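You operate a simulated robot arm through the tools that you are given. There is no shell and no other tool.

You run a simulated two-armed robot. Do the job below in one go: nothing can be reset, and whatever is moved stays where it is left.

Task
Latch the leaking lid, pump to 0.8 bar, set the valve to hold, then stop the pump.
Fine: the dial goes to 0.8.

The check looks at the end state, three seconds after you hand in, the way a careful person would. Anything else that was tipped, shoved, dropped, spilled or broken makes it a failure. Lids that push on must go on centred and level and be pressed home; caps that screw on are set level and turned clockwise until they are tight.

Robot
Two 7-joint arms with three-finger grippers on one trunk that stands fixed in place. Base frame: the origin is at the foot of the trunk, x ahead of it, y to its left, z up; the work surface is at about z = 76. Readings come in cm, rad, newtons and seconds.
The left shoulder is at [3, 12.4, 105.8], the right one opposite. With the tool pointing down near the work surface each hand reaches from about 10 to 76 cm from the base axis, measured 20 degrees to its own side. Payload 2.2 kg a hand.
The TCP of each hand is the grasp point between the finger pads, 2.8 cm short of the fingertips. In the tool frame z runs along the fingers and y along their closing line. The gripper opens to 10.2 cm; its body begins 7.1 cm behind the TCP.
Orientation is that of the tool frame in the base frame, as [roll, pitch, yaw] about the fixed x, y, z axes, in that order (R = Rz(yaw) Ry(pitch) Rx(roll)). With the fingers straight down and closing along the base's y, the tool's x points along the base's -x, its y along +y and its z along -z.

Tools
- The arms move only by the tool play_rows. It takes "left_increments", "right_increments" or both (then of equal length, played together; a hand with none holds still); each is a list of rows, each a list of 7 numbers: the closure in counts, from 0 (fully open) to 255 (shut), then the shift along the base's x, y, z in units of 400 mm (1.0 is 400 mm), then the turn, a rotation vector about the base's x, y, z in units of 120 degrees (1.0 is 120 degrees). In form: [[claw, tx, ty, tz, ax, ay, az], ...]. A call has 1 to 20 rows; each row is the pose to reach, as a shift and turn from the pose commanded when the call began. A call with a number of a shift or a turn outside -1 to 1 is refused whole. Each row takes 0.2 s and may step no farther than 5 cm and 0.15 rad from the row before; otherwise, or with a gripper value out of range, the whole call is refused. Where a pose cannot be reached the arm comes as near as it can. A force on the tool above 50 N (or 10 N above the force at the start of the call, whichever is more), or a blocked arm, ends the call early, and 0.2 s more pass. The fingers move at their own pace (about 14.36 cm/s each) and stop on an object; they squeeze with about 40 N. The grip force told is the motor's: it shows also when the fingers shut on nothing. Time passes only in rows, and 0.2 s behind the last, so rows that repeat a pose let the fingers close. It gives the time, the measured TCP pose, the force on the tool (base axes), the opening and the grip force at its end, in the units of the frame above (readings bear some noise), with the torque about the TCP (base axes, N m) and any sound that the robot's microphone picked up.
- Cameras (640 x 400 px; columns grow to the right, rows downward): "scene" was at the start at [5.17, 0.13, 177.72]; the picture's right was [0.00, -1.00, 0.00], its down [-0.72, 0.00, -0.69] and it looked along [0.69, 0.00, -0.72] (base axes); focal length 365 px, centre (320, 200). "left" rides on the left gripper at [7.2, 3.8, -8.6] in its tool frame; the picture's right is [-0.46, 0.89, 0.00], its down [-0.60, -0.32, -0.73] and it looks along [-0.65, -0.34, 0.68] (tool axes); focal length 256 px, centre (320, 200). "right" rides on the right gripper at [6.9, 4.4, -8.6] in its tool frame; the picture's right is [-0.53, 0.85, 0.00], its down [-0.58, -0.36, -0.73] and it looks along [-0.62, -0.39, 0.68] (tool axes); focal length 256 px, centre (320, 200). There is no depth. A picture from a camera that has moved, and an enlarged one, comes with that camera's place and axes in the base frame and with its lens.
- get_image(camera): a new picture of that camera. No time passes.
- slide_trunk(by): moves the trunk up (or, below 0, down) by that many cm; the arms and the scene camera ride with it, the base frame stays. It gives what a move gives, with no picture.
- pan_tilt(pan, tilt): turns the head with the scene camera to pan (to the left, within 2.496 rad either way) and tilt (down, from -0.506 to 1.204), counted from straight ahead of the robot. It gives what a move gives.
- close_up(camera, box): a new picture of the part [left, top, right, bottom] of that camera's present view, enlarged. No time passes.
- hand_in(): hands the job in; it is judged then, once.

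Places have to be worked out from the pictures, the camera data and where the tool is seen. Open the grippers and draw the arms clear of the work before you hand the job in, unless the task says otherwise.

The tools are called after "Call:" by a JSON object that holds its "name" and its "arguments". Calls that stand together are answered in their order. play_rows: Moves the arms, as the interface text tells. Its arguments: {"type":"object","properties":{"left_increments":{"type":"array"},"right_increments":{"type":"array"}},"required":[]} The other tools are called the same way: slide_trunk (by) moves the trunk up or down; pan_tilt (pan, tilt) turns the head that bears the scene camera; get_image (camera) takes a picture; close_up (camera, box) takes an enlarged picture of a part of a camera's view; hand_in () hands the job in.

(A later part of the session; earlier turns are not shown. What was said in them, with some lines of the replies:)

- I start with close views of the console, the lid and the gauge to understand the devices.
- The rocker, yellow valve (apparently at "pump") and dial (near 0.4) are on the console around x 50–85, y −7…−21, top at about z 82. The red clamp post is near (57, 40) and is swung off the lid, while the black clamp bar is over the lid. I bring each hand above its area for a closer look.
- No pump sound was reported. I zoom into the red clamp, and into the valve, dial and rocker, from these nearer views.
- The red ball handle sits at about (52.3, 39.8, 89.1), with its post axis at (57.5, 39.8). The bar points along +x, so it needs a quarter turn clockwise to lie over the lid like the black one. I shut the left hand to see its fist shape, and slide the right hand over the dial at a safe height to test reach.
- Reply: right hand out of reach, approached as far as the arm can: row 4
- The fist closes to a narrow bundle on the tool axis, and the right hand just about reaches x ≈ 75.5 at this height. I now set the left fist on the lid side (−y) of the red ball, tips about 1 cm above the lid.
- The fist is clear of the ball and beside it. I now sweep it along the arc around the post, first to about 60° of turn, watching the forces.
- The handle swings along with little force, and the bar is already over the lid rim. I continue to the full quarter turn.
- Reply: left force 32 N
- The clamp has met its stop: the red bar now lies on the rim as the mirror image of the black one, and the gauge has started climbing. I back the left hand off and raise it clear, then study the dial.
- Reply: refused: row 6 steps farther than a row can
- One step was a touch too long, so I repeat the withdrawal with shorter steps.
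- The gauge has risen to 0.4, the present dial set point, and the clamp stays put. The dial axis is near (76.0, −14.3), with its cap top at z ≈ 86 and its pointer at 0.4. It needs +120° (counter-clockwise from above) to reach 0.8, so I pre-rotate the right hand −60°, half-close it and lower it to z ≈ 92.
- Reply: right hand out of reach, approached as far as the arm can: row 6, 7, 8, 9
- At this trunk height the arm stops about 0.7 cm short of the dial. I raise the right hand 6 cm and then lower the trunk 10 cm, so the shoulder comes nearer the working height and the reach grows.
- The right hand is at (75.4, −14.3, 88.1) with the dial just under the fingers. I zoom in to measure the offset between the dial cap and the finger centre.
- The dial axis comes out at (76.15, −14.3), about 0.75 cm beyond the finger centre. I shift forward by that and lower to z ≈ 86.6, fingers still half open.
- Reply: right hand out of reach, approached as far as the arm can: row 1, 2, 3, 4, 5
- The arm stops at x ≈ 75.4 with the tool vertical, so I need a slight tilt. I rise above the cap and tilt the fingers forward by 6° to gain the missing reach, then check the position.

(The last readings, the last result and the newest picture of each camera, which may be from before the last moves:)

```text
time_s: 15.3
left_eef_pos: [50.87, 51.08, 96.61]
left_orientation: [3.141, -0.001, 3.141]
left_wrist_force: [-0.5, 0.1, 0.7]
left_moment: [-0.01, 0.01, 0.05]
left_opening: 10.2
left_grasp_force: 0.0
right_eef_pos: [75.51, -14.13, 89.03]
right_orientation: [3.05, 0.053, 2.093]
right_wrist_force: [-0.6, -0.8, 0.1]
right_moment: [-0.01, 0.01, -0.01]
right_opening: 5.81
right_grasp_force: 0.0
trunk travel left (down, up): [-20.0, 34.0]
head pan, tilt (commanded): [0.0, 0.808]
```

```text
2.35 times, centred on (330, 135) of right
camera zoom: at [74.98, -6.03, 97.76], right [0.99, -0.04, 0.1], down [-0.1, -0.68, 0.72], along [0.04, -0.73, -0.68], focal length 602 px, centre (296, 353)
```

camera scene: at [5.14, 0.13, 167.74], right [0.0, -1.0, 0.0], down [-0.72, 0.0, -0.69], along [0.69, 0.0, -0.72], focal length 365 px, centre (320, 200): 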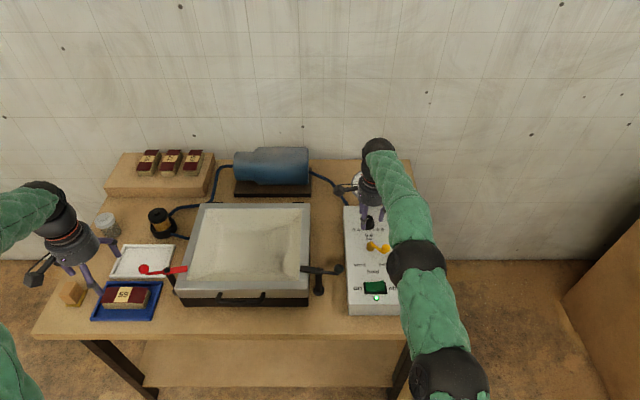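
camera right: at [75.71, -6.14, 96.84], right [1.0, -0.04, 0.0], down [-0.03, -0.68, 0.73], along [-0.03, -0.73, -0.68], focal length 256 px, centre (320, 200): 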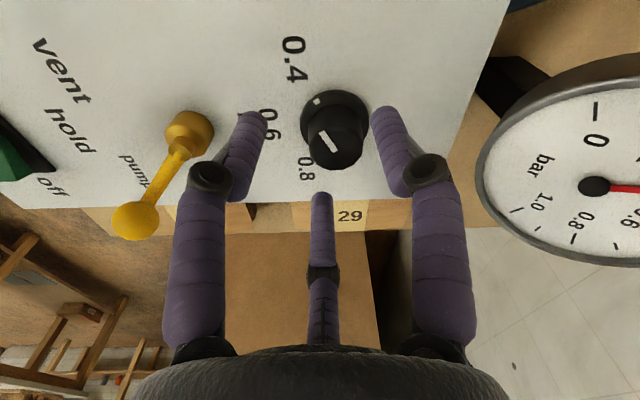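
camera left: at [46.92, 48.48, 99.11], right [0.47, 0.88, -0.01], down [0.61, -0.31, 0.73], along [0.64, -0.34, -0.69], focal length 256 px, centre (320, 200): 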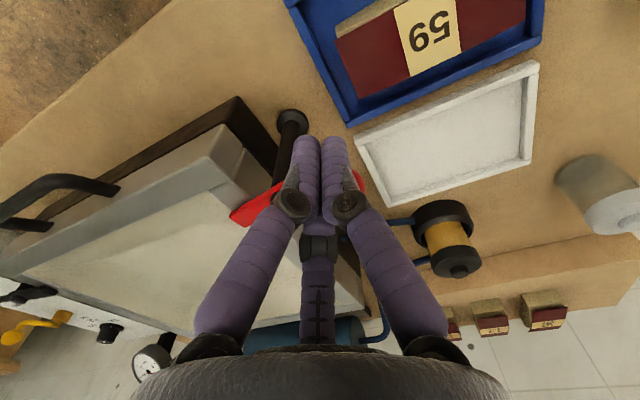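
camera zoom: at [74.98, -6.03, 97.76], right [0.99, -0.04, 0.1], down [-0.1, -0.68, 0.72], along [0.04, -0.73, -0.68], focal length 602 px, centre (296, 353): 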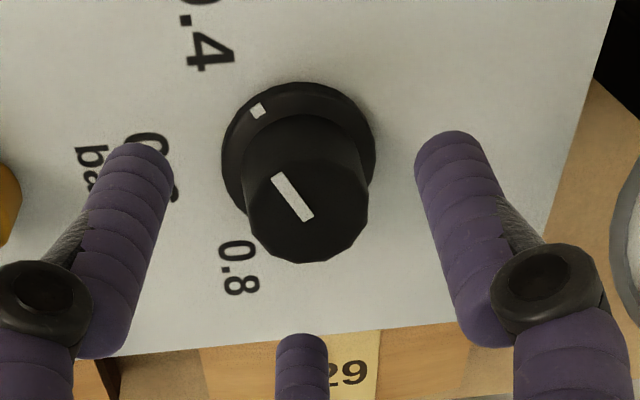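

The tilt gives the reach. I go forward half a centimetre, lower onto the dial so the pads surround the cap, and close.

Call:
{"name": "play_rows", "arguments": {"right_increments": [[110, 0.0125, -0.003, 0, 0, 0, 0], [110, 0.0125, -0.003, -0.03, 0, 0, 0], [110, 0.0125, -0.003, -0.06, 0, 0, 0], [110, 0.0125, -0.003, -0.06, 0, 0, 0]]}}

Call:
{"name": "close_up", "arguments": {"camera": "right", "box": [220, 50, 440, 220]}}

Call:
{"name": "close_up", "arguments": {"camera": "scene", "box": [330, 150, 420, 250]}}

```text
time_s: 16.3
left_eef_pos: [50.94, 51.15, 96.59]
left_orientation: [3.141, 0.001, 3.14]
left_wrist_force: [-0.3, -0.6, 0.3]
left_moment: [0.0, 0.03, 0.01]
left_opening: 10.17
left_grasp_force: 0.0
right_eef_pos: [75.98, -14.21, 86.66]
right_orientation: [3.052, 0.051, 2.092]
right_wrist_force: [-0.3, -1.0, 0.7]
right_moment: [-0.02, -0.02, 0.05]
right_opening: 5.79
right_grasp_force: 0.0
trunk travel left (down, up): [-20.0, 34.0]
head pan, tilt (commanded): [0.0, 0.808]
```

```text
2.35 times, centred on (330, 135) of right
camera zoom: at [75.43, -6.14, 95.34], right [0.99, -0.04, 0.1], down [-0.1, -0.68, 0.72], along [0.04, -0.73, -0.68], focal length 602 px, centre (296, 353)
```

zoom: 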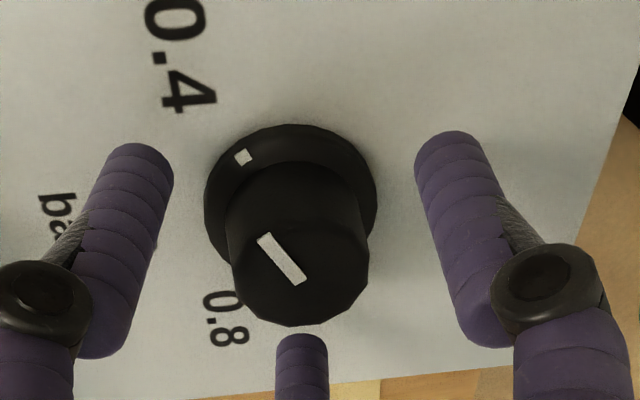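

```text
4.00 times, centred on (375, 200) of scene
camera zoom: at [5.16, 0.14, 167.73], right [0.0, -1.0, 0.0], down [-0.72, 0.0, -0.69], along [0.69, 0.0, -0.72], focal length 1460 px, centre (100, 200)
```

zoom: 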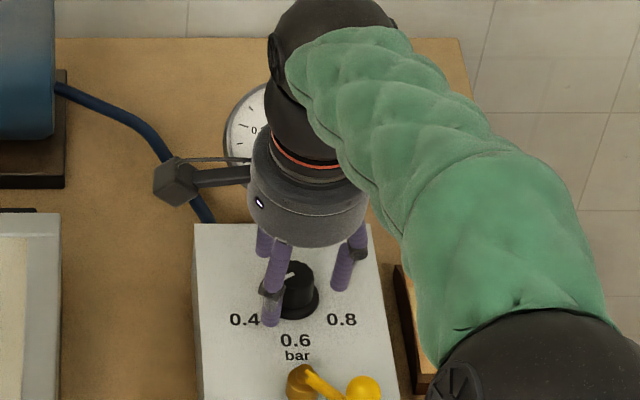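

The cap is centred between the three fingers. I close on it and hold.

Call:
{"name": "play_rows", "arguments": {"right_increments": [[160, 0, 0, 0, 0, 0, 0], [200, 0, 0, 0, 0, 0, 0], [255, 0, 0, 0, 0, 0, 0], [255, 0, 0, 0, 0, 0, 0]]}}

Call:
{"name": "close_up", "arguments": {"camera": "right", "box": [220, 50, 440, 220]}}

```text
time_s: 17.3
left_eef_pos: [50.79, 51.17, 96.5]
left_orientation: [3.141, 0.001, -3.141]
left_wrist_force: [-0.4, -0.3, 0.7]
left_moment: [0.01, 0.01, 0.02]
left_opening: 10.18
left_grasp_force: 0.0
right_eef_pos: [75.89, -14.55, 86.72]
right_orientation: [3.049, 0.052, 2.092]
right_wrist_force: [-3.1, -7.7, 0.7]
right_moment: [-0.42, 0.2, -0.03]
right_opening: 3.04
right_grasp_force: 44.3
trunk travel left (down, up): [-20.0, 34.0]
head pan, tilt (commanded): [0.0, 0.808]
```

```text
2.35 times, centred on (330, 135) of right
camera zoom: at [75.41, -6.27, 95.35], right [0.99, -0.04, 0.1], down [-0.1, -0.68, 0.72], along [0.04, -0.73, -0.68], focal length 602 px, centre (296, 353)
```

zoom: 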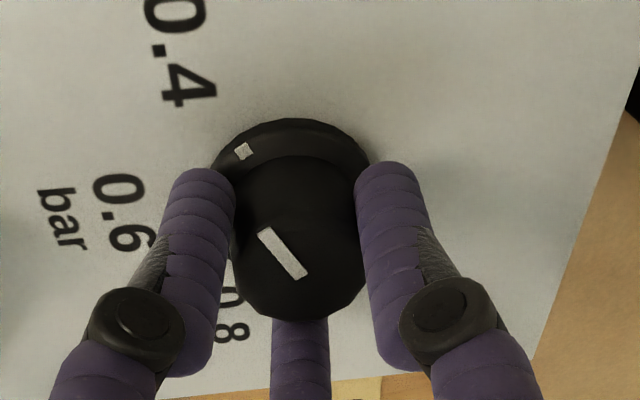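

The grip is firm on the 3 cm cap. I shift 0.3 cm to relax the side force and turn the first 60° about the tool axis, then check the pointer.

Call:
{"name": "play_rows", "arguments": {"right_increments": [[255, 0, -0.007, 0, 0, 0, 0], [255, 0, -0.007, 0, -0.0065, 0, 0.0622], [255, 0, -0.007, 0, -0.0131, 0, 0.1243], [255, 0, -0.007, 0, -0.0196, 0, 0.1865], [255, 0, -0.007, 0, -0.0261, 0, 0.2486], [255, 0, -0.007, 0, -0.0327, 0, 0.3108], [255, 0, -0.007, 0, -0.0392, 0, 0.3729], [255, 0, -0.007, 0, -0.0457, 0, 0.4351], [255, 0, -0.007, 0, -0.0523, 0, 0.4973]]}}

Call:
{"name": "close_up", "arguments": {"camera": "right", "box": [200, 40, 460, 240]}}

Call:
{"name": "get_image", "arguments": {"camera": "scene"}}

```text
time_s: 19.3
left_eef_pos: [50.77, 51.27, 96.46]
left_orientation: [-3.14, 0.001, -3.141]
left_wrist_force: [-0.1, 0.0, -0.4]
left_moment: [0.0, -0.01, -0.01]
left_opening: 10.22
left_grasp_force: 0.0
right_eef_pos: [75.87, -14.4, 86.77]
right_orientation: [3.142, 0.105, -3.138]
right_wrist_force: [-1.0, 15.6, 2.9]
right_moment: [1.03, 0.56, 0.06]
right_opening: 3.05
right_grasp_force: 44.7
trunk travel left (down, up): [-20.0, 34.0]
head pan, tilt (commanded): [0.0, 0.808]
```

```text
2.00 times, centred on (330, 140) of right
camera zoom: at [68.19, -10.12, 94.66], right [0.53, 0.85, 0.06], down [0.5, -0.36, 0.79], along [0.69, -0.39, -0.61], focal length 512 px, centre (300, 320)
```

zoom: 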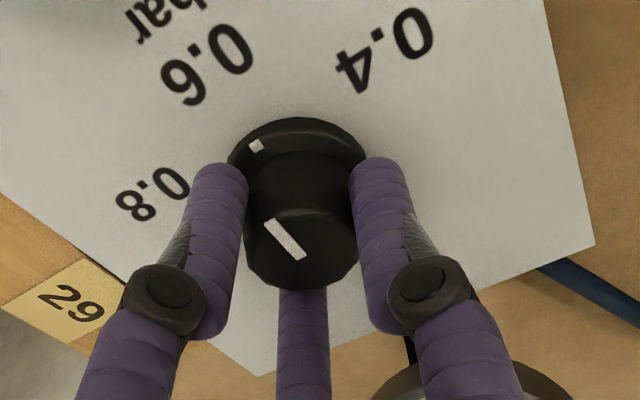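

```text
taken
camera scene: at [5.13, 0.33, 167.73], right [0.0, -1.0, 0.0], down [-0.72, 0.0, -0.69], along [0.69, 0.0, -0.72], focal length 365 px, centre (320, 200)
```

scene: 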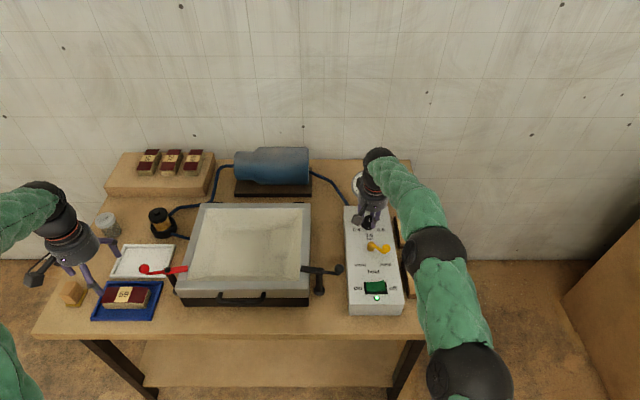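

The dial followed exactly and now points at 0.6. I ease the sideways force a little and turn the remaining 60° toward 0.8.

Call:
{"name": "play_rows", "arguments": {"right_increments": [[255, 0, 0.008, 0, 0, 0, 0], [255, 0, 0.01, 0, -0.0065, 0, 0.0622], [255, 0, 0.01, 0, -0.0131, 0, 0.1243], [255, 0, 0.01, 0, -0.0196, 0, 0.1865], [255, 0, 0.01, 0, -0.0261, 0, 0.2486], [255, 0, 0.01, 0, -0.0327, 0, 0.3108], [255, 0, 0.01, 0, -0.0392, 0, 0.3729], [255, 0, 0.01, 0, -0.0457, 0, 0.4351], [255, 0, 0.01, 0, -0.0523, 0, 0.4973]]}}

Call:
{"name": "close_up", "arguments": {"camera": "right", "box": [200, 40, 460, 240]}}

Call:
{"name": "close_up", "arguments": {"camera": "scene", "box": [330, 150, 420, 250]}}

```text
time_s: 21.3
left_eef_pos: [50.87, 51.02, 96.74]
left_orientation: [-3.141, 0.002, 3.142]
left_wrist_force: [-0.4, 0.5, -0.3]
left_moment: [-0.02, -0.02, 0.01]
left_opening: 10.19
left_grasp_force: 0.2
right_eef_pos: [75.91, -14.43, 86.68]
right_orientation: [-3.048, 0.052, -2.091]
right_wrist_force: [-4.7, -12.5, 6.4]
right_moment: [0.06, 0.26, -0.33]
right_opening: 3.07
right_grasp_force: 45.0
trunk travel left (down, up): [-20.0, 34.0]
head pan, tilt (commanded): [0.0, 0.808]
```

```text
2.00 times, centred on (330, 140) of right
camera zoom: at [67.87, -18.23, 94.64], right [-0.46, 0.88, -0.05], down [0.52, 0.32, 0.79], along [0.72, 0.34, -0.61], focal length 512 px, centre (300, 320)
```

zoom: 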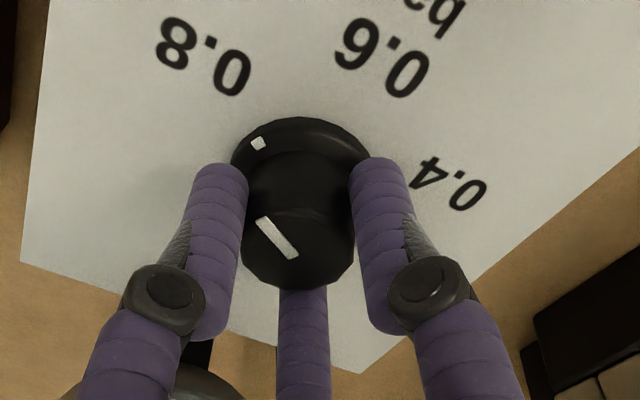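

```text
4.00 times, centred on (375, 200) of scene
camera zoom: at [5.05, -0.01, 167.73], right [0.0, -1.0, 0.0], down [-0.72, 0.0, -0.69], along [0.69, 0.0, -0.72], focal length 1460 px, centre (100, 200)
```

zoom: 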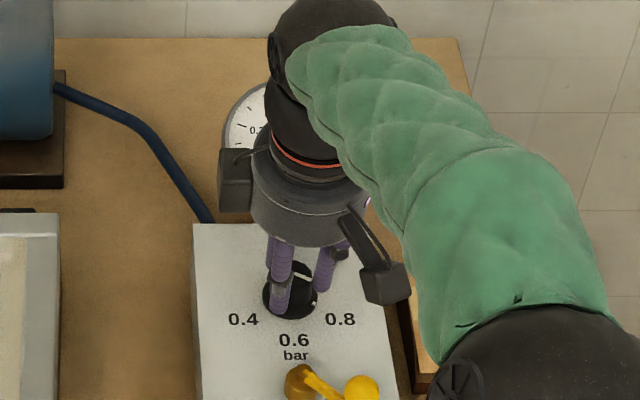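

The pointer now looks to be at 0.8. I open the fingers, rise off the dial, and check the dial and gauge.

Call:
{"name": "play_rows", "arguments": {"right_increments": [[110, 0, 0, 0, 0, 0, 0], [110, 0, 0, 0, 0, 0, 0], [110, 0, 0, 0.06, 0, 0, 0], [110, 0, 0, 0.16, 0, 0, 0], [110, -0.03, 0, 0.26, 0, 0, 0]]}}

Call:
{"name": "get_image", "arguments": {"camera": "right"}}

Call:
{"name": "close_up", "arguments": {"camera": "scene", "box": [330, 150, 420, 250]}}

```text
time_s: 22.5
left_eef_pos: [50.79, 51.22, 96.61]
left_orientation: [3.141, 0.002, 3.141]
left_wrist_force: [-0.6, 0.1, -0.3]
left_moment: [-0.01, -0.05, -0.01]
left_opening: 10.18
left_grasp_force: 0.0
right_eef_pos: [74.67, -14.09, 97.19]
right_orientation: [-3.051, 0.05, -2.088]
right_wrist_force: [-0.8, 1.0, -0.2]
right_moment: [-0.01, -0.04, 0.04]
right_opening: 5.8
right_grasp_force: 0.0
trunk travel left (down, up): [-20.0, 34.0]
head pan, tilt (commanded): [0.0, 0.808]
```

```text
taken
camera right: at [66.58, -18.0, 105.11], right [-0.46, 0.88, -0.05], down [0.52, 0.32, 0.79], along [0.71, 0.34, -0.61], focal length 256 px, centre (320, 200)
```

right: 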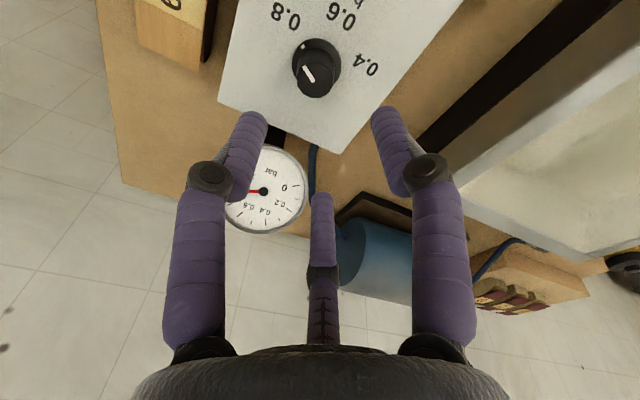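

```text
4.00 times, centred on (375, 200) of scene
camera zoom: at [4.99, 0.13, 167.73], right [0.0, -1.0, 0.0], down [-0.72, 0.0, -0.69], along [0.69, 0.0, -0.72], focal length 1460 px, centre (100, 200)
```

zoom: 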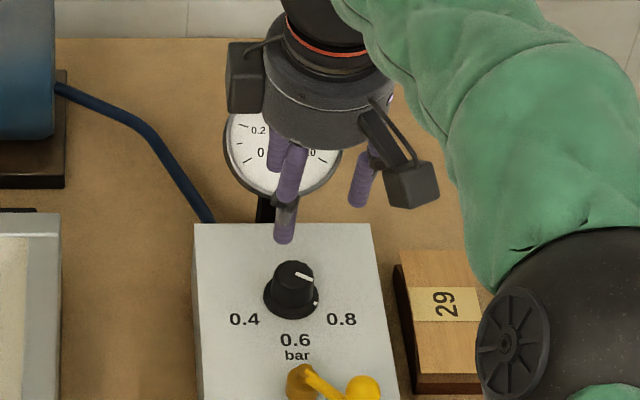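

The dial pointer has moved to the 0.8 side. I zoom in on the dial and gauge from the wrist camera.

Call:
{"name": "close_up", "arguments": {"camera": "right", "box": [220, 0, 400, 120]}}

Call:
{"name": "close_up", "arguments": {"camera": "right", "box": [210, 130, 330, 240]}}

```text
3.33 times, centred on (310, 60) of right
camera zoom: at [66.58, -18.0, 105.11], right [-0.46, 0.88, -0.05], down [0.52, 0.32, 0.79], along [0.71, 0.34, -0.61], focal length 853 px, centre (353, 667)
```

zoom: 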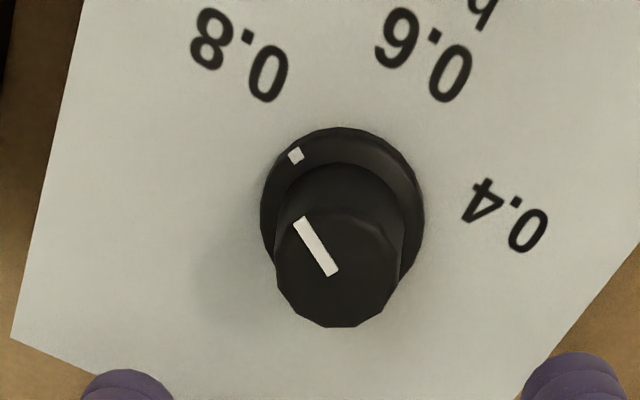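

```text
3.64 times, centred on (270, 185) of right
camera zoom: at [66.58, -18.0, 105.11], right [-0.46, 0.88, -0.05], down [0.52, 0.32, 0.79], along [0.71, 0.34, -0.61], focal length 931 px, centre (502, 254)
```

zoom: 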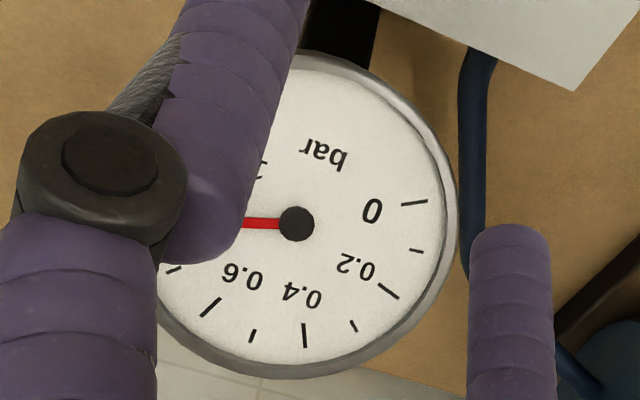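

The dial sits at 0.8 (60° to the right, mirroring the earlier 0.4), and the gauge needle is at about 0.8. The lever ball is near (63.9, −17.4, 87.8). I turn the right hand back, make a fist and bring it to the outer side of the lever at a safe height.

Call:
{"name": "play_rows", "arguments": {"right_increments": [[110, -0.027, -0.025, 0.02, 0.0065, 0, -0.0622], [180, -0.054, -0.05, 0.02, 0.0131, 0, -0.1243], [255, -0.082, -0.074, 0.02, 0.0196, 0, -0.1865], [255, -0.109, -0.099, 0.02, 0.0261, 0, -0.2486], [255, -0.136, -0.123, 0.02, 0.0327, 0, -0.3108], [255, -0.163, -0.148, 0.02, 0.0392, 0, -0.3729], [255, -0.19, -0.173, 0.02, 0.0457, 0, -0.4351], [255, -0.2175, -0.1975, 0.02, 0.0523, 0, -0.4973]]}}

Call:
{"name": "get_image", "arguments": {"camera": "right"}}

Call:
{"name": "close_up", "arguments": {"camera": "scene", "box": [330, 150, 430, 320]}}

```text
time_s: 24.3
left_eef_pos: [50.86, 51.2, 96.52]
left_orientation: [-3.141, -0.001, -3.141]
left_wrist_force: [0.2, 0.4, -0.7]
left_moment: [0.01, 0.0, -0.03]
left_opening: 10.22
left_grasp_force: 0.1
right_eef_pos: [66.16, -22.19, 97.95]
right_orientation: [3.141, 0.104, 3.141]
right_wrist_force: [-0.4, -0.2, -1.1]
right_moment: [-0.01, 0.05, 0.0]
right_opening: 0.2
right_grasp_force: 31.0
trunk travel left (down, up): [-20.0, 34.0]
head pan, tilt (commanded): [0.0, 0.808]
```

```text
taken
camera right: at [58.42, -17.83, 105.88], right [0.53, 0.84, 0.06], down [0.5, -0.36, 0.79], along [0.69, -0.39, -0.61], focal length 256 px, centre (320, 200)
```

right: 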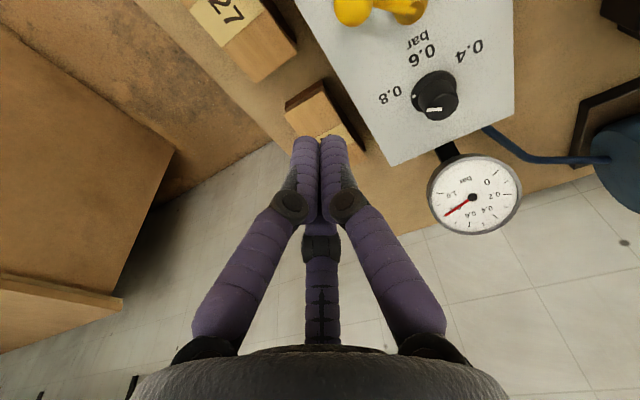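

```text
2.35 times, centred on (380, 235) of scene
camera zoom: at [5.13, 0.12, 167.73], right [0.0, -1.0, 0.0], down [-0.72, 0.0, -0.69], along [0.69, 0.0, -0.72], focal length 859 px, centre (179, 118)
```

zoom: 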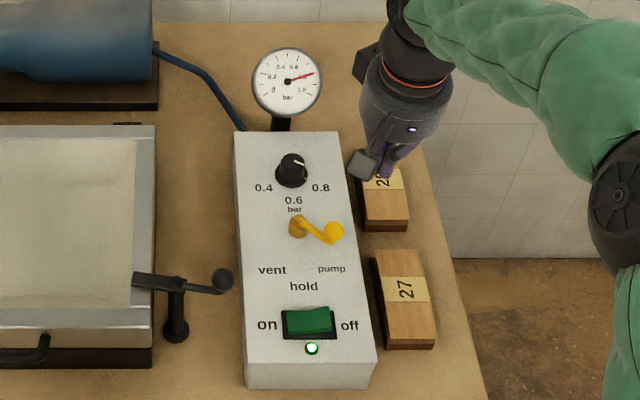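

Now everything on the console is visible. I zoom in on the gauge, lever and rocker to fix their places.

Call:
{"name": "close_up", "arguments": {"camera": "scene", "box": [352, 160, 402, 200]}}

Call:
{"name": "close_up", "arguments": {"camera": "right", "box": [410, 130, 540, 250]}}

Call:
{"name": "close_up", "arguments": {"camera": "scene", "box": [345, 230, 415, 280]}}

Call:
{"name": "close_up", "arguments": {"camera": "scene", "box": [345, 270, 415, 320]}}

Call:
{"name": "get_image", "arguments": {"camera": "left"}}

```text
10.00 times, centred on (377, 180) of scene
camera zoom: at [5.13, 0.12, 167.73], right [0.0, -1.0, 0.0], down [-0.72, 0.0, -0.69], along [0.69, 0.0, -0.72], focal length 3651 px, centre (-250, 400)
```

zoom: 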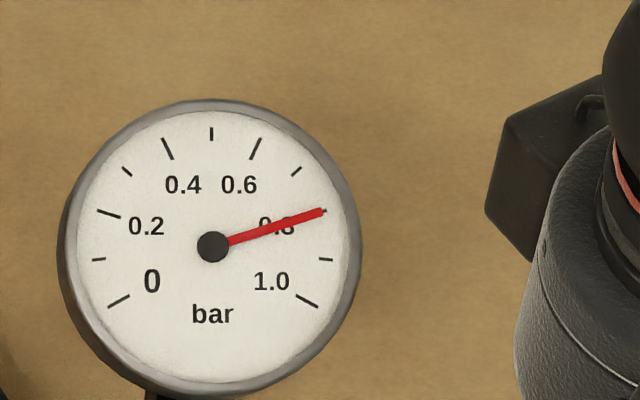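

```text
3.33 times, centred on (475, 190) of right
camera zoom: at [58.42, -17.83, 105.88], right [0.53, 0.84, 0.06], down [0.5, -0.36, 0.79], along [0.69, -0.39, -0.61], focal length 853 px, centre (-197, 233)
```

zoom: 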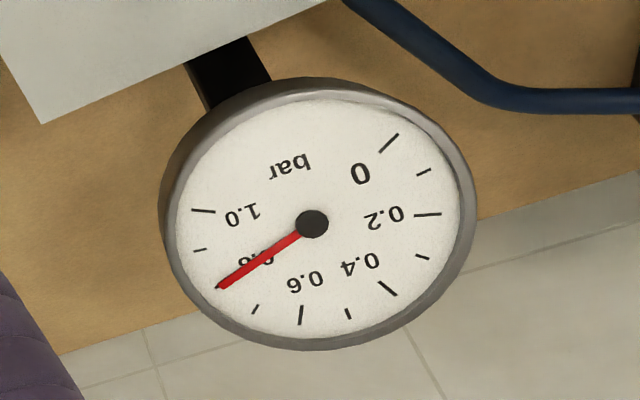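

```text
8.00 times, centred on (380, 255) of scene
camera zoom: at [5.13, 0.12, 167.73], right [0.0, -1.0, 0.0], down [-0.72, 0.0, -0.69], along [0.69, 0.0, -0.72], focal length 2920 px, centre (-160, -240)
```

zoom: 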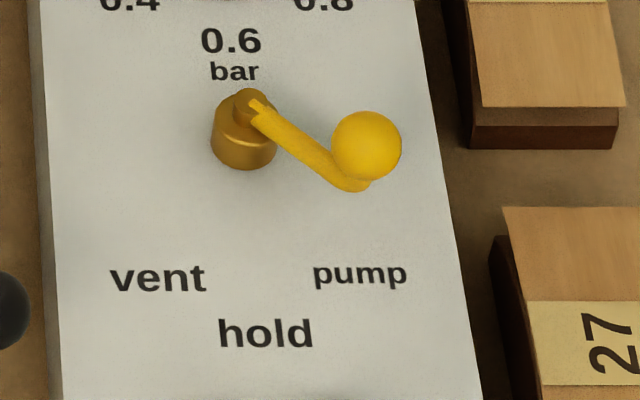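

```text
8.00 times, centred on (380, 295) of scene
camera zoom: at [5.13, 0.12, 167.73], right [0.0, -1.0, 0.0], down [-0.72, 0.0, -0.69], along [0.69, 0.0, -0.72], focal length 2920 px, centre (-160, -560)
```

zoom: 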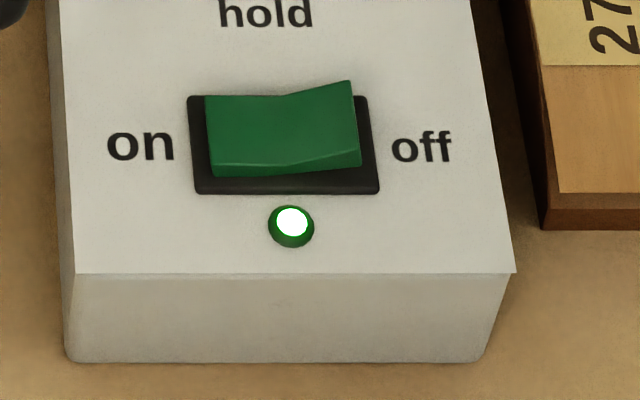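

```text
taken
camera left: at [43.6, 54.85, 105.14], right [0.46, 0.89, 0.0], down [0.6, -0.32, 0.73], along [0.65, -0.34, -0.68], focal length 256 px, centre (320, 200)
```

left: 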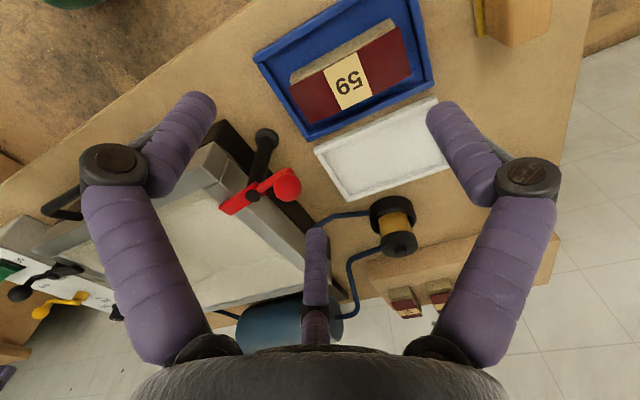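

The gauge reads exactly 0.8 and the rocker's "on" side is pressed. The valve lever pivots at about (67.7, −14.4), with its ball at (64, −17.6, 87.6) pointing to "pump". I level the tool and lower the fist on the outer side of the ball.

Call:
{"name": "play_rows", "arguments": {"right_increments": [[255, 0.011, 0.03, 0, 0, 0.05, 0], [255, 0.011, 0.03, -0.08, 0, 0.05, 0], [255, 0.011, 0.03, -0.16, 0, 0.05, 0], [255, 0.011, 0.03, -0.234, 0, 0.05, 0], [255, 0.011, 0.03, -0.234, 0, 0.05, 0]]}}

Call:
{"name": "get_image", "arguments": {"camera": "right"}}

Call:
{"name": "close_up", "arguments": {"camera": "scene", "box": [345, 210, 435, 280]}}

```text
time_s: 25.5
left_eef_pos: [50.86, 51.2, 96.49]
left_orientation: [-3.141, -0.001, 3.141]
left_wrist_force: [0.5, -0.1, -0.6]
left_moment: [-0.03, -0.01, 0.01]
left_opening: 10.21
left_grasp_force: 0.1
right_eef_pos: [66.3, -21.06, 88.58]
right_orientation: [-3.141, 0.0, -3.139]
right_wrist_force: [-0.2, -1.0, 1.0]
right_moment: [0.05, 0.03, 0.01]
right_opening: 0.23
right_grasp_force: 32.1
trunk travel left (down, up): [-20.0, 34.0]
head pan, tilt (commanded): [0.0, 0.808]
```

```text
taken
camera right: at [59.49, -16.63, 97.26], right [0.53, 0.85, 0.0], down [0.58, -0.36, 0.73], along [0.62, -0.39, -0.68], focal length 256 px, centre (320, 200)
```

right: 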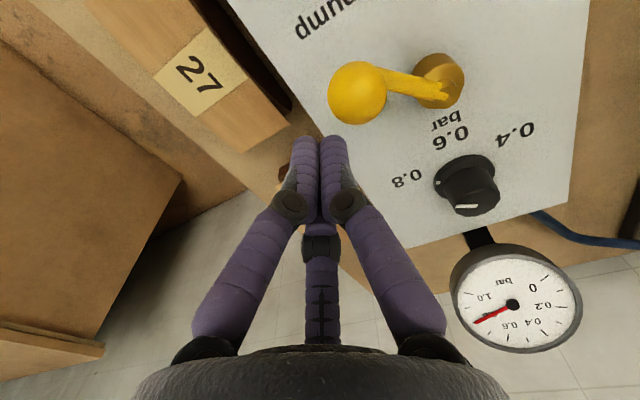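

```text
5.71 times, centred on (390, 245) of scene
camera zoom: at [5.15, 0.15, 167.73], right [0.0, -1.0, 0.0], down [-0.72, 0.0, -0.69], along [0.69, 0.0, -0.72], focal length 2086 px, centre (-80, -57)
```

zoom: 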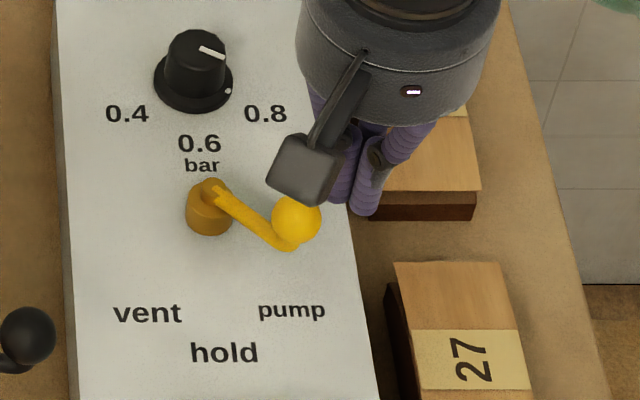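

The fist is about 1.4 cm clear of the ball. I push the lever along its arc to about 15° short of "hold", in small steps, then look.

Call:
{"name": "play_rows", "arguments": {"right_increments": [[255, -0.008, 0.017, 0, 0, 0, 0], [255, -0.016, 0.034, 0, 0, 0, 0], [255, -0.027, 0.04, 0, 0, 0, 0], [255, -0.038, 0.045, 0, 0, 0, 0], [255, -0.048, 0.052, 0, 0, 0, 0], [255, -0.0575, 0.0595, 0, 0, 0, 0], [255, -0.066, 0.068, 0, 0, 0, 0]]}}

Call:
{"name": "get_image", "arguments": {"camera": "right"}}

Call:
{"name": "close_up", "arguments": {"camera": "scene", "box": [345, 210, 435, 280]}}

```text
time_s: 27.1
left_eef_pos: [50.77, 51.12, 96.52]
left_orientation: [-3.14, 0.0, -3.141]
left_wrist_force: [-0.1, 0.1, 0.5]
left_moment: [0.03, -0.01, -0.04]
left_opening: 10.2
left_grasp_force: 0.1
right_eef_pos: [63.91, -18.36, 88.52]
right_orientation: [-3.141, -0.001, -3.141]
right_wrist_force: [0.2, 0.3, 0.1]
right_moment: [0.01, 0.0, -0.01]
right_opening: 0.22
right_grasp_force: 31.5
trunk travel left (down, up): [-20.0, 34.0]
head pan, tilt (commanded): [0.0, 0.808]
```

```text
taken
camera right: at [57.01, -13.93, 97.21], right [0.53, 0.85, 0.0], down [0.58, -0.36, 0.73], along [0.62, -0.39, -0.68], focal length 256 px, centre (320, 200)
```

right: 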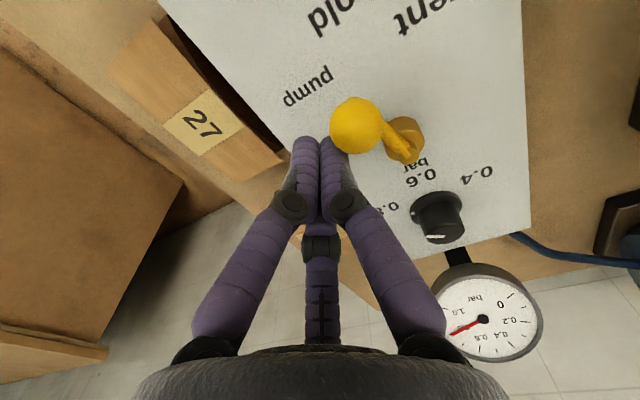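

```text
5.71 times, centred on (390, 245) of scene
camera zoom: at [5.16, 0.15, 167.73], right [0.0, -1.0, 0.0], down [-0.72, 0.0, -0.69], along [0.69, 0.0, -0.72], focal length 2086 px, centre (-80, -57)
```

zoom: 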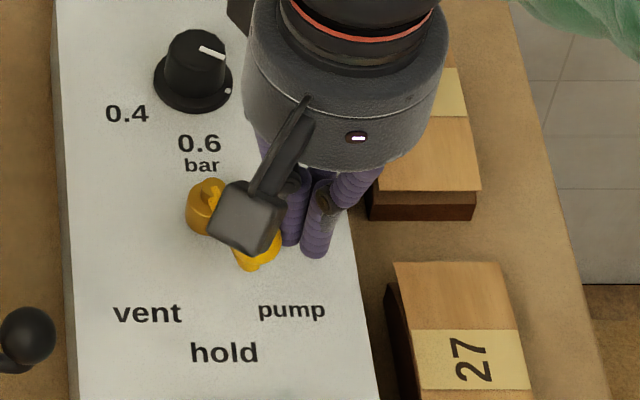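

The lever moves freely, and the ball is now at (62.6, −15.7), about 14° short of "hold". I push the last bit and look.

Call:
{"name": "play_rows", "arguments": {"right_increments": [[255, -0.007, 0.009, 0, 0, 0, 0], [255, -0.0135, 0.018, 0, 0, 0, 0], [255, -0.0195, 0.0265, 0, 0, 0, 0], [255, -0.0195, 0.0265, 0, 0, 0, 0]]}}

Call:
{"name": "get_image", "arguments": {"camera": "right"}}

Call:
{"name": "close_up", "arguments": {"camera": "scene", "box": [345, 210, 435, 280]}}

```text
time_s: 28.1
left_eef_pos: [50.79, 51.17, 96.58]
left_orientation: [-3.14, 0.001, -3.141]
left_wrist_force: [-0.8, -0.2, 0.2]
left_moment: [-0.03, -0.04, -0.02]
left_opening: 10.21
left_grasp_force: 0.1
right_eef_pos: [63.05, -17.2, 88.46]
right_orientation: [3.141, 0.0, -3.14]
right_wrist_force: [-0.9, 0.3, 0.3]
right_moment: [0.02, 0.07, 0.01]
right_opening: 0.22
right_grasp_force: 31.4
trunk travel left (down, up): [-20.0, 34.0]
head pan, tilt (commanded): [0.0, 0.808]
```

```text
taken
camera right: at [56.3, -12.8, 97.17], right [0.53, 0.85, 0.0], down [0.58, -0.36, 0.73], along [0.62, -0.39, -0.68], focal length 256 px, centre (320, 200)
```

right: 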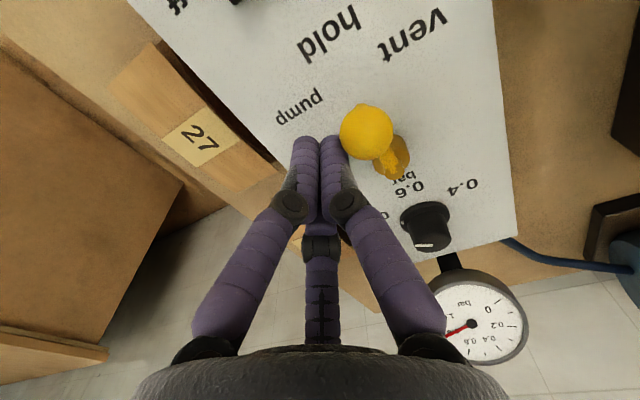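

```text
5.71 times, centred on (390, 245) of scene
camera zoom: at [5.17, 0.13, 167.72], right [0.0, -1.0, 0.0], down [-0.72, 0.0, -0.69], along [0.69, 0.0, -0.72], focal length 2086 px, centre (-80, -57)
```

zoom: 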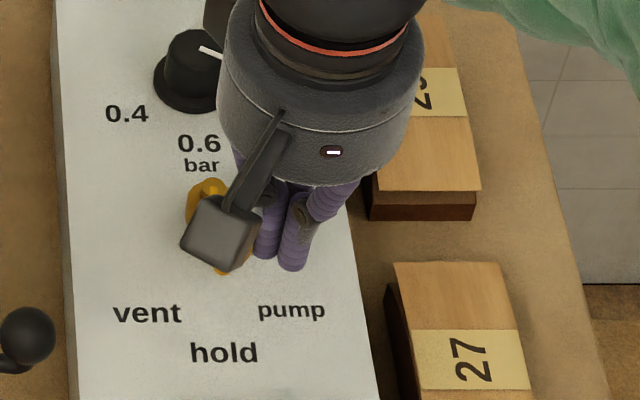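

The ball is now at y ≈ −14.3, straight in front of the hub, toward "hold". I back the fist off sideways, rise, and check from the scene camera.

Call:
{"name": "play_rows", "arguments": {"right_increments": [[255, 0, -0.04, 0, 0, 0, 0], [255, 0, -0.08, 0.02, 0, 0, 0], [255, 0, -0.12, 0.1, 0, 0, 0], [255, 0, -0.14, 0.2, 0, 0, 0]]}}

Call:
{"name": "close_up", "arguments": {"camera": "scene", "box": [345, 230, 415, 280]}}

Call:
{"name": "close_up", "arguments": {"camera": "scene", "box": [352, 160, 402, 200]}}

Call:
{"name": "get_image", "arguments": {"camera": "right"}}

```text
time_s: 29.1
left_eef_pos: [50.81, 51.09, 96.64]
left_orientation: [-3.141, 0.0, -3.141]
left_wrist_force: [-0.1, -0.4, 0.3]
left_moment: [0.01, -0.04, 0.0]
left_opening: 10.21
left_grasp_force: 0.1
right_eef_pos: [63.08, -23.0, 96.42]
right_orientation: [3.141, -0.001, -3.141]
right_wrist_force: [-0.8, 0.3, -0.2]
right_moment: [0.02, -0.02, -0.02]
right_opening: 0.21
right_grasp_force: 31.4
trunk travel left (down, up): [-20.0, 34.0]
head pan, tilt (commanded): [0.0, 0.808]
```

```text
8.00 times, centred on (380, 255) of scene
camera zoom: at [5.11, 0.16, 167.73], right [0.0, -1.0, 0.0], down [-0.72, 0.0, -0.69], along [0.69, 0.0, -0.72], focal length 2920 px, centre (-160, -240)
```

zoom: 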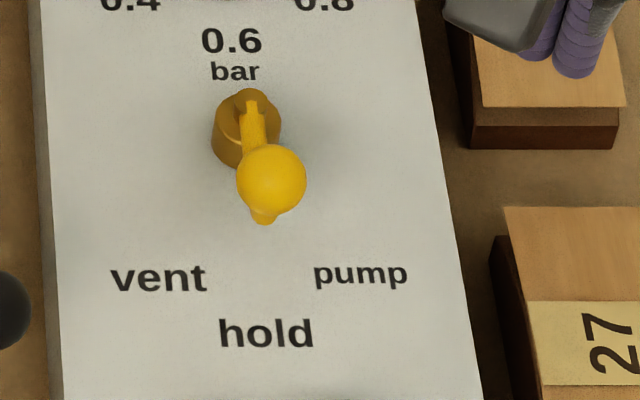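

```text
10.00 times, centred on (377, 180) of scene
camera zoom: at [5.11, 0.16, 167.73], right [0.0, -1.0, 0.0], down [-0.72, 0.0, -0.69], along [0.69, 0.0, -0.72], focal length 3651 px, centre (-250, 400)
```

zoom: 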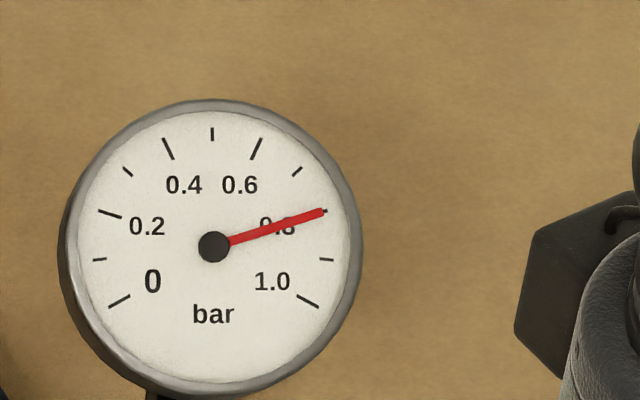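

```text
taken
camera right: at [56.2, -18.53, 105.13], right [0.53, 0.85, 0.0], down [0.58, -0.36, 0.73], along [0.62, -0.39, -0.68], focal length 256 px, centre (320, 200)
```

right: 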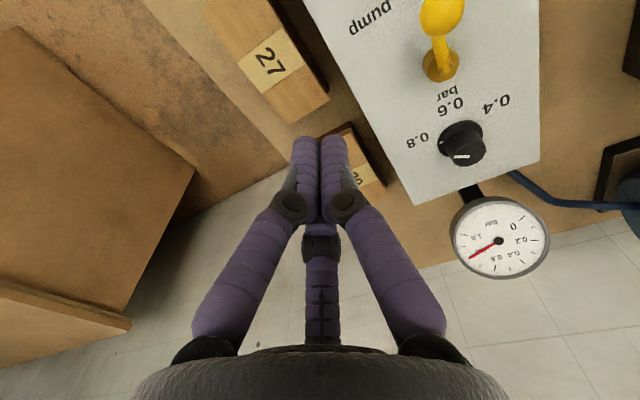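

The lever points at "hold", the gauge stays at 0.8, and the dial reads 0.8. The raised "off" end of the rocker is around (54.9, −16.3, 84), so I bring the fist above it.

Call:
{"name": "play_rows", "arguments": {"right_increments": [[255, -0.07, 0.058, 0, 0, 0, 0], [255, -0.14, 0.116, 0, 0, 0, 0], [255, -0.205, 0.1725, 0, 0, 0, 0], [255, -0.205, 0.1725, -0.1, 0, 0, 0], [255, -0.205, 0.1725, -0.2, 0, 0, 0], [255, -0.205, 0.1725, -0.2, 0, 0, 0]]}}

Call:
{"name": "get_image", "arguments": {"camera": "right"}}

Call:
{"name": "close_up", "arguments": {"camera": "scene", "box": [335, 250, 425, 320]}}

```text
time_s: 30.5
left_eef_pos: [50.82, 51.12, 96.54]
left_orientation: [3.14, 0.002, 3.139]
left_wrist_force: [-0.4, 0.0, -0.1]
left_moment: [0.01, 0.04, 0.01]
left_opening: 10.23
left_grasp_force: 0.1
right_eef_pos: [54.56, -16.08, 88.4]
right_orientation: [-3.142, 0.0, 3.141]
right_wrist_force: [0.5, 0.3, 0.3]
right_moment: [-0.01, -0.04, -0.01]
right_opening: 0.22
right_grasp_force: 31.3
trunk travel left (down, up): [-20.0, 34.0]
head pan, tilt (commanded): [0.0, 0.808]
```

```text
taken
camera right: at [47.9, -11.69, 97.15], right [0.53, 0.85, 0.0], down [0.58, -0.36, 0.73], along [0.62, -0.39, -0.68], focal length 256 px, centre (320, 200)
```

right: 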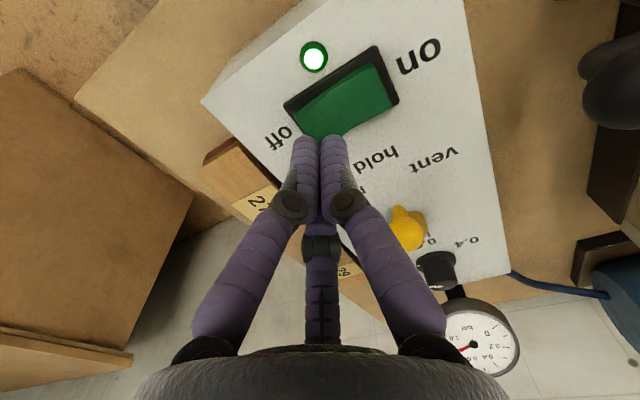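

```text
5.71 times, centred on (380, 285) of scene
camera zoom: at [5.15, 0.13, 167.73], right [0.0, -1.0, 0.0], down [-0.72, 0.0, -0.69], along [0.69, 0.0, -0.72], focal length 2086 px, centre (-23, -286)
```

zoom: 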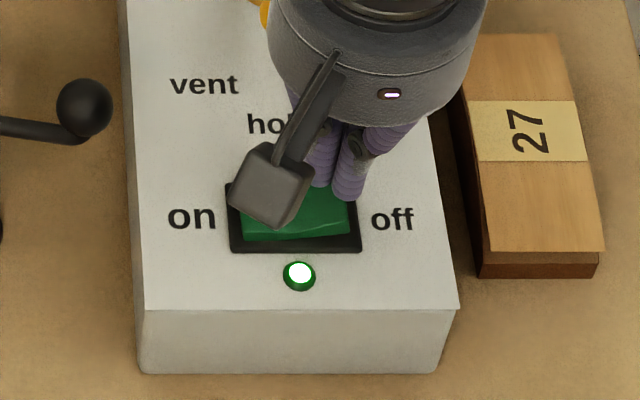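

The fist is above the "off" half, about 1.5 cm over the raised end. I shift 0.3 cm inward and press down in small steps.

Call:
{"name": "play_rows", "arguments": {"right_increments": [[255, 0.002, 0.0075, -0.02, 0, 0, 0], [255, 0.002, 0.0075, -0.0375, 0, 0, 0], [255, 0.002, 0.0075, -0.045, 0, 0, 0], [255, 0.002, 0.0075, -0.0525, 0, 0, 0], [255, 0.002, 0.0075, -0.06, 0, 0, 0], [255, 0.002, 0.0075, -0.0675, 0, 0, 0], [255, 0.002, 0.0075, -0.075, 0, 0, 0]]}}

Call:
{"name": "get_image", "arguments": {"camera": "right"}}

Call:
{"name": "close_up", "arguments": {"camera": "scene", "box": [335, 250, 425, 320]}}

```text
time_s: 32.1
left_eef_pos: [50.72, 51.21, 96.59]
left_orientation: [3.142, 0.0, 3.141]
left_wrist_force: [1.0, -0.3, 0.2]
left_moment: [0.03, 0.05, 0.02]
left_opening: 10.23
left_grasp_force: 0.1
right_eef_pos: [55.36, -15.82, 86.45]
right_orientation: [-3.139, 0.012, 3.14]
right_wrist_force: [-7.5, -3.2, 18.8]
right_moment: [0.17, 0.06, 0.03]
right_opening: 0.61
right_grasp_force: 31.0
trunk travel left (down, up): [-20.0, 34.0]
head pan, tilt (commanded): [0.0, 0.808]
heard: click
stopped in row 7 (right hand): the force on the tool passed its limit at 55 N (the readings are from after the stop); the commanded pose is now the measured one
```

```text
taken
camera right: at [48.4, -11.36, 95.0], right [0.54, 0.84, 0.01], down [0.57, -0.37, 0.74], along [0.63, -0.39, -0.67], focal length 256 px, centre (320, 200)
```

right: 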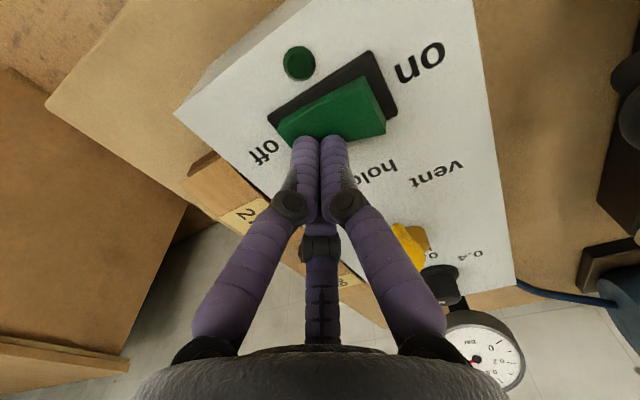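

```text
5.71 times, centred on (380, 285) of scene
camera zoom: at [4.99, 0.13, 167.72], right [0.0, -1.0, 0.0], down [-0.72, 0.0, -0.69], along [0.69, 0.0, -0.72], focal length 2086 px, centre (-23, -286)
```

zoom: 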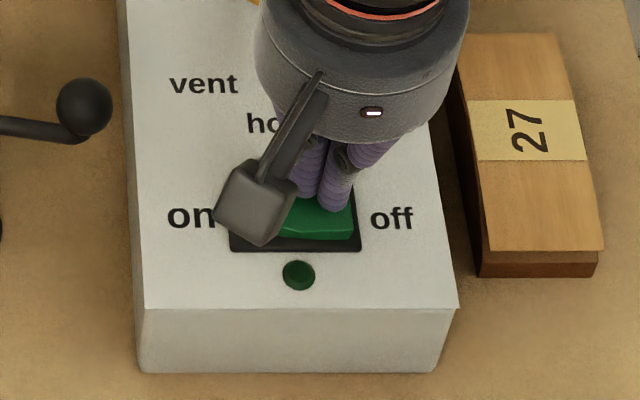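

A click was heard and the lamp is dark: the pump is off. I lift straight up and draw the right hand clear to the side and the left hand back as well, opening the gripper on the way.

Call:
{"name": "play_rows", "arguments": {"right_increments": [[255, 0, 0, 0.05, 0, 0, 0], [255, 0, 0, 0.15, 0, 0, 0], [255, 0, 0, 0.26, 0, 0, 0], [255, 0, 0, 0.37, 0, 0, 0], [200, -0.04, -0.09, 0.43, 0, 0, 0], [100, -0.09, -0.19, 0.46, 0, 0, 0], [0, -0.14, -0.29, 0.48, 0, 0, 0], [0, -0.19, -0.39, 0.5, 0, 0, 0]], "left_increments": [[0, 0, 0, 0.08, 0, 0, 0], [0, 0, 0, 0.16, 0, 0, 0], [0, 0, 0, 0.24, 0, 0, 0], [0, 0, 0, 0.3, 0, 0, 0], [0, -0.03, 0, 0.34, 0, 0, 0], [0, -0.07, 0, 0.36, 0, 0, 0], [0, -0.11, 0, 0.38, 0, 0, 0], [0, -0.15, 0, 0.4, 0, 0, 0]]}}

Call:
{"name": "get_image", "arguments": {"camera": "scene"}}

Call:
{"name": "close_up", "arguments": {"camera": "scene", "box": [330, 150, 430, 320]}}

Call:
{"name": "close_up", "arguments": {"camera": "scene", "box": [352, 160, 402, 200]}}

Call:
{"name": "close_up", "arguments": {"camera": "scene", "box": [110, 190, 350, 320]}}

```text
time_s: 33.9
left_eef_pos: [44.66, 51.06, 112.74]
left_orientation: [3.141, 0.002, -3.14]
left_wrist_force: [-0.2, -0.4, -0.3]
left_moment: [0.04, 0.01, -0.02]
left_opening: 10.19
left_grasp_force: 0.1
right_eef_pos: [47.44, -31.36, 106.43]
right_orientation: [3.141, 0.011, 3.14]
right_wrist_force: [-0.1, -0.8, 0.1]
right_moment: [0.03, -0.02, 0.0]
right_opening: 10.2
right_grasp_force: 0.1
trunk travel left (down, up): [-20.0, 34.0]
head pan, tilt (commanded): [0.0, 0.808]
```

```text
taken
camera scene: at [5.0, 0.05, 167.73], right [0.0, -1.0, 0.0], down [-0.72, 0.0, -0.69], along [0.69, 0.0, -0.72], focal length 365 px, centre (320, 200)
```

scene: 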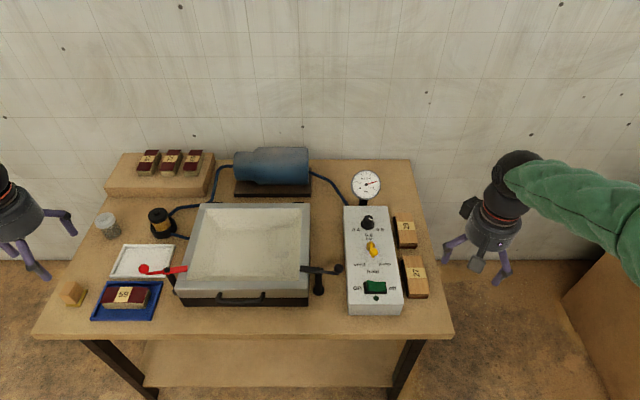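

```text
2.35 times, centred on (380, 235) of scene
camera zoom: at [5.0, 0.05, 167.73], right [0.0, -1.0, 0.0], down [-0.72, 0.0, -0.69], along [0.69, 0.0, -0.72], focal length 859 px, centre (179, 118)
```

zoom: 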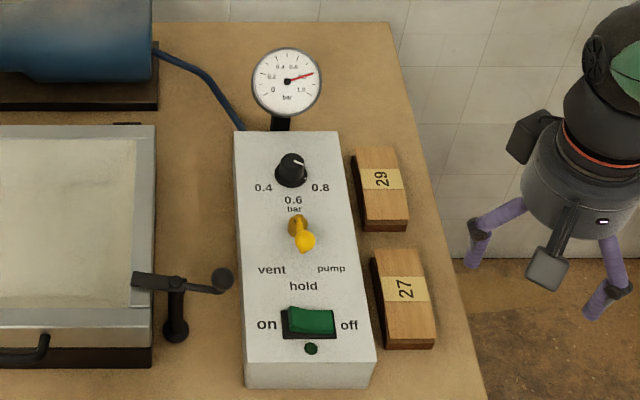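

```text
10.00 times, centred on (377, 180) of scene
camera zoom: at [5.0, 0.05, 167.73], right [0.0, -1.0, 0.0], down [-0.72, 0.0, -0.69], along [0.69, 0.0, -0.72], focal length 3651 px, centre (-250, 400)
```

zoom: 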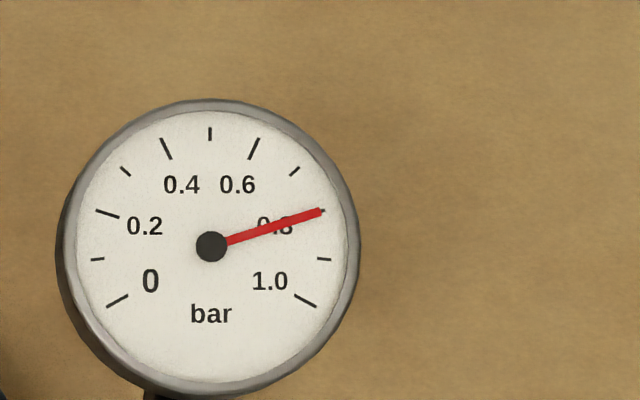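

```text
2.67 times, centred on (230, 255) of scene
camera zoom: at [5.0, 0.05, 167.73], right [0.0, -1.0, 0.0], down [-0.72, 0.0, -0.69], along [0.69, 0.0, -0.72], focal length 974 px, centre (560, 53)
```

zoom: 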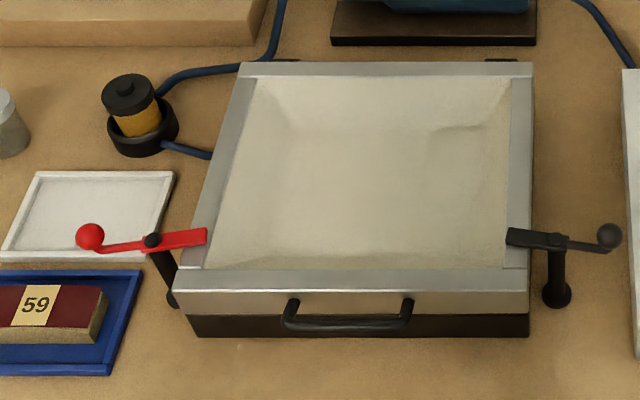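

Lamp out, lever at hold, dial at 0.8, gauge at 0.8, both clamps mirrored on the rim, and nothing else has moved. I wait about three seconds to confirm the pressure holds, then look once more.

Call:
{"name": "play_rows", "arguments": {"right_increments": [[0, 0, 0, 0, 0, 0, 0], [0, 0, 0, 0, 0, 0, 0], [0, 0, 0, 0, 0, 0, 0], [0, 0, 0, 0, 0, 0, 0], [0, 0, 0, 0, 0, 0, 0], [0, 0, 0, 0, 0, 0, 0], [0, 0, 0, 0, 0, 0, 0], [0, 0, 0, 0, 0, 0, 0], [0, 0, 0, 0, 0, 0, 0], [0, 0, 0, 0, 0, 0, 0], [0, 0, 0, 0, 0, 0, 0], [0, 0, 0, 0, 0, 0, 0], [0, 0, 0, 0, 0, 0, 0], [0, 0, 0, 0, 0, 0, 0], [0, 0, 0, 0, 0, 0, 0]]}}

Call:
{"name": "close_up", "arguments": {"camera": "scene", "box": [352, 160, 402, 200]}}

Call:
{"name": "close_up", "arguments": {"camera": "scene", "box": [345, 205, 415, 315]}}

```text
time_s: 37.1
left_eef_pos: [44.91, 51.04, 112.67]
left_orientation: [3.141, 0.0, 3.141]
left_wrist_force: [0.1, 0.8, -0.1]
left_moment: [-0.02, 0.02, 0.0]
left_opening: 10.2
left_grasp_force: 0.1
right_eef_pos: [47.52, -31.2, 106.46]
right_orientation: [3.14, 0.009, 3.139]
right_wrist_force: [-0.6, -0.3, 0.3]
right_moment: [-0.02, -0.01, 0.01]
right_opening: 10.22
right_grasp_force: 0.1
trunk travel left (down, up): [-20.0, 34.0]
head pan, tilt (commanded): [0.0, 0.808]
```

```text
10.00 times, centred on (377, 180) of scene
camera zoom: at [5.15, 0.13, 167.72], right [0.0, -1.0, 0.0], down [-0.72, 0.0, -0.69], along [0.69, 0.0, -0.72], focal length 3651 px, centre (-250, 400)
```

zoom: 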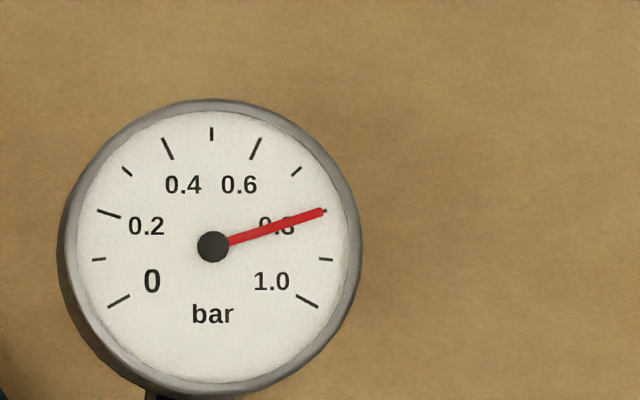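

```text
3.64 times, centred on (380, 260) of scene
camera zoom: at [5.15, 0.13, 167.72], right [0.0, -1.0, 0.0], down [-0.72, 0.0, -0.69], along [0.69, 0.0, -0.72], focal length 1328 px, centre (102, -18)
```

zoom: 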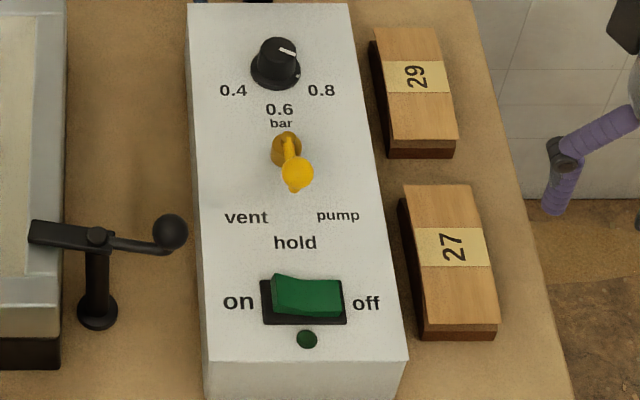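

The pressure stays at 0.8 with the valve at hold, the rocker is down on the "off" side with its lamp out, the lid is latched, and both open hands are clear. I hand the job in.

Call:
{"name": "hand_in", "arguments": {}}

```text
The job is handed in.
```

The lid is latched, the chamber is at 0.8 bar with the valve on hold, and the pump is off. I've handed the job in.

- **Lid:** I swung the loose red clamp round to its stop. It now sits on the rim as a mirror image of the black one.
- **Pressure:** I turned the dial from 0.4 to 0.8 and the gauge rose to 0.8. It still read 0.8 after about three seconds with the pump off.
- **Valve:** The lever points at "hold", within a degree or two.
- **Pump:** The rocker clicked over to "off" and its lamp is out.

In the last pictures nothing else on the table looked moved. Both grippers are open and clear of the work. I lowered the trunk 10 cm to reach the dial and left it there.
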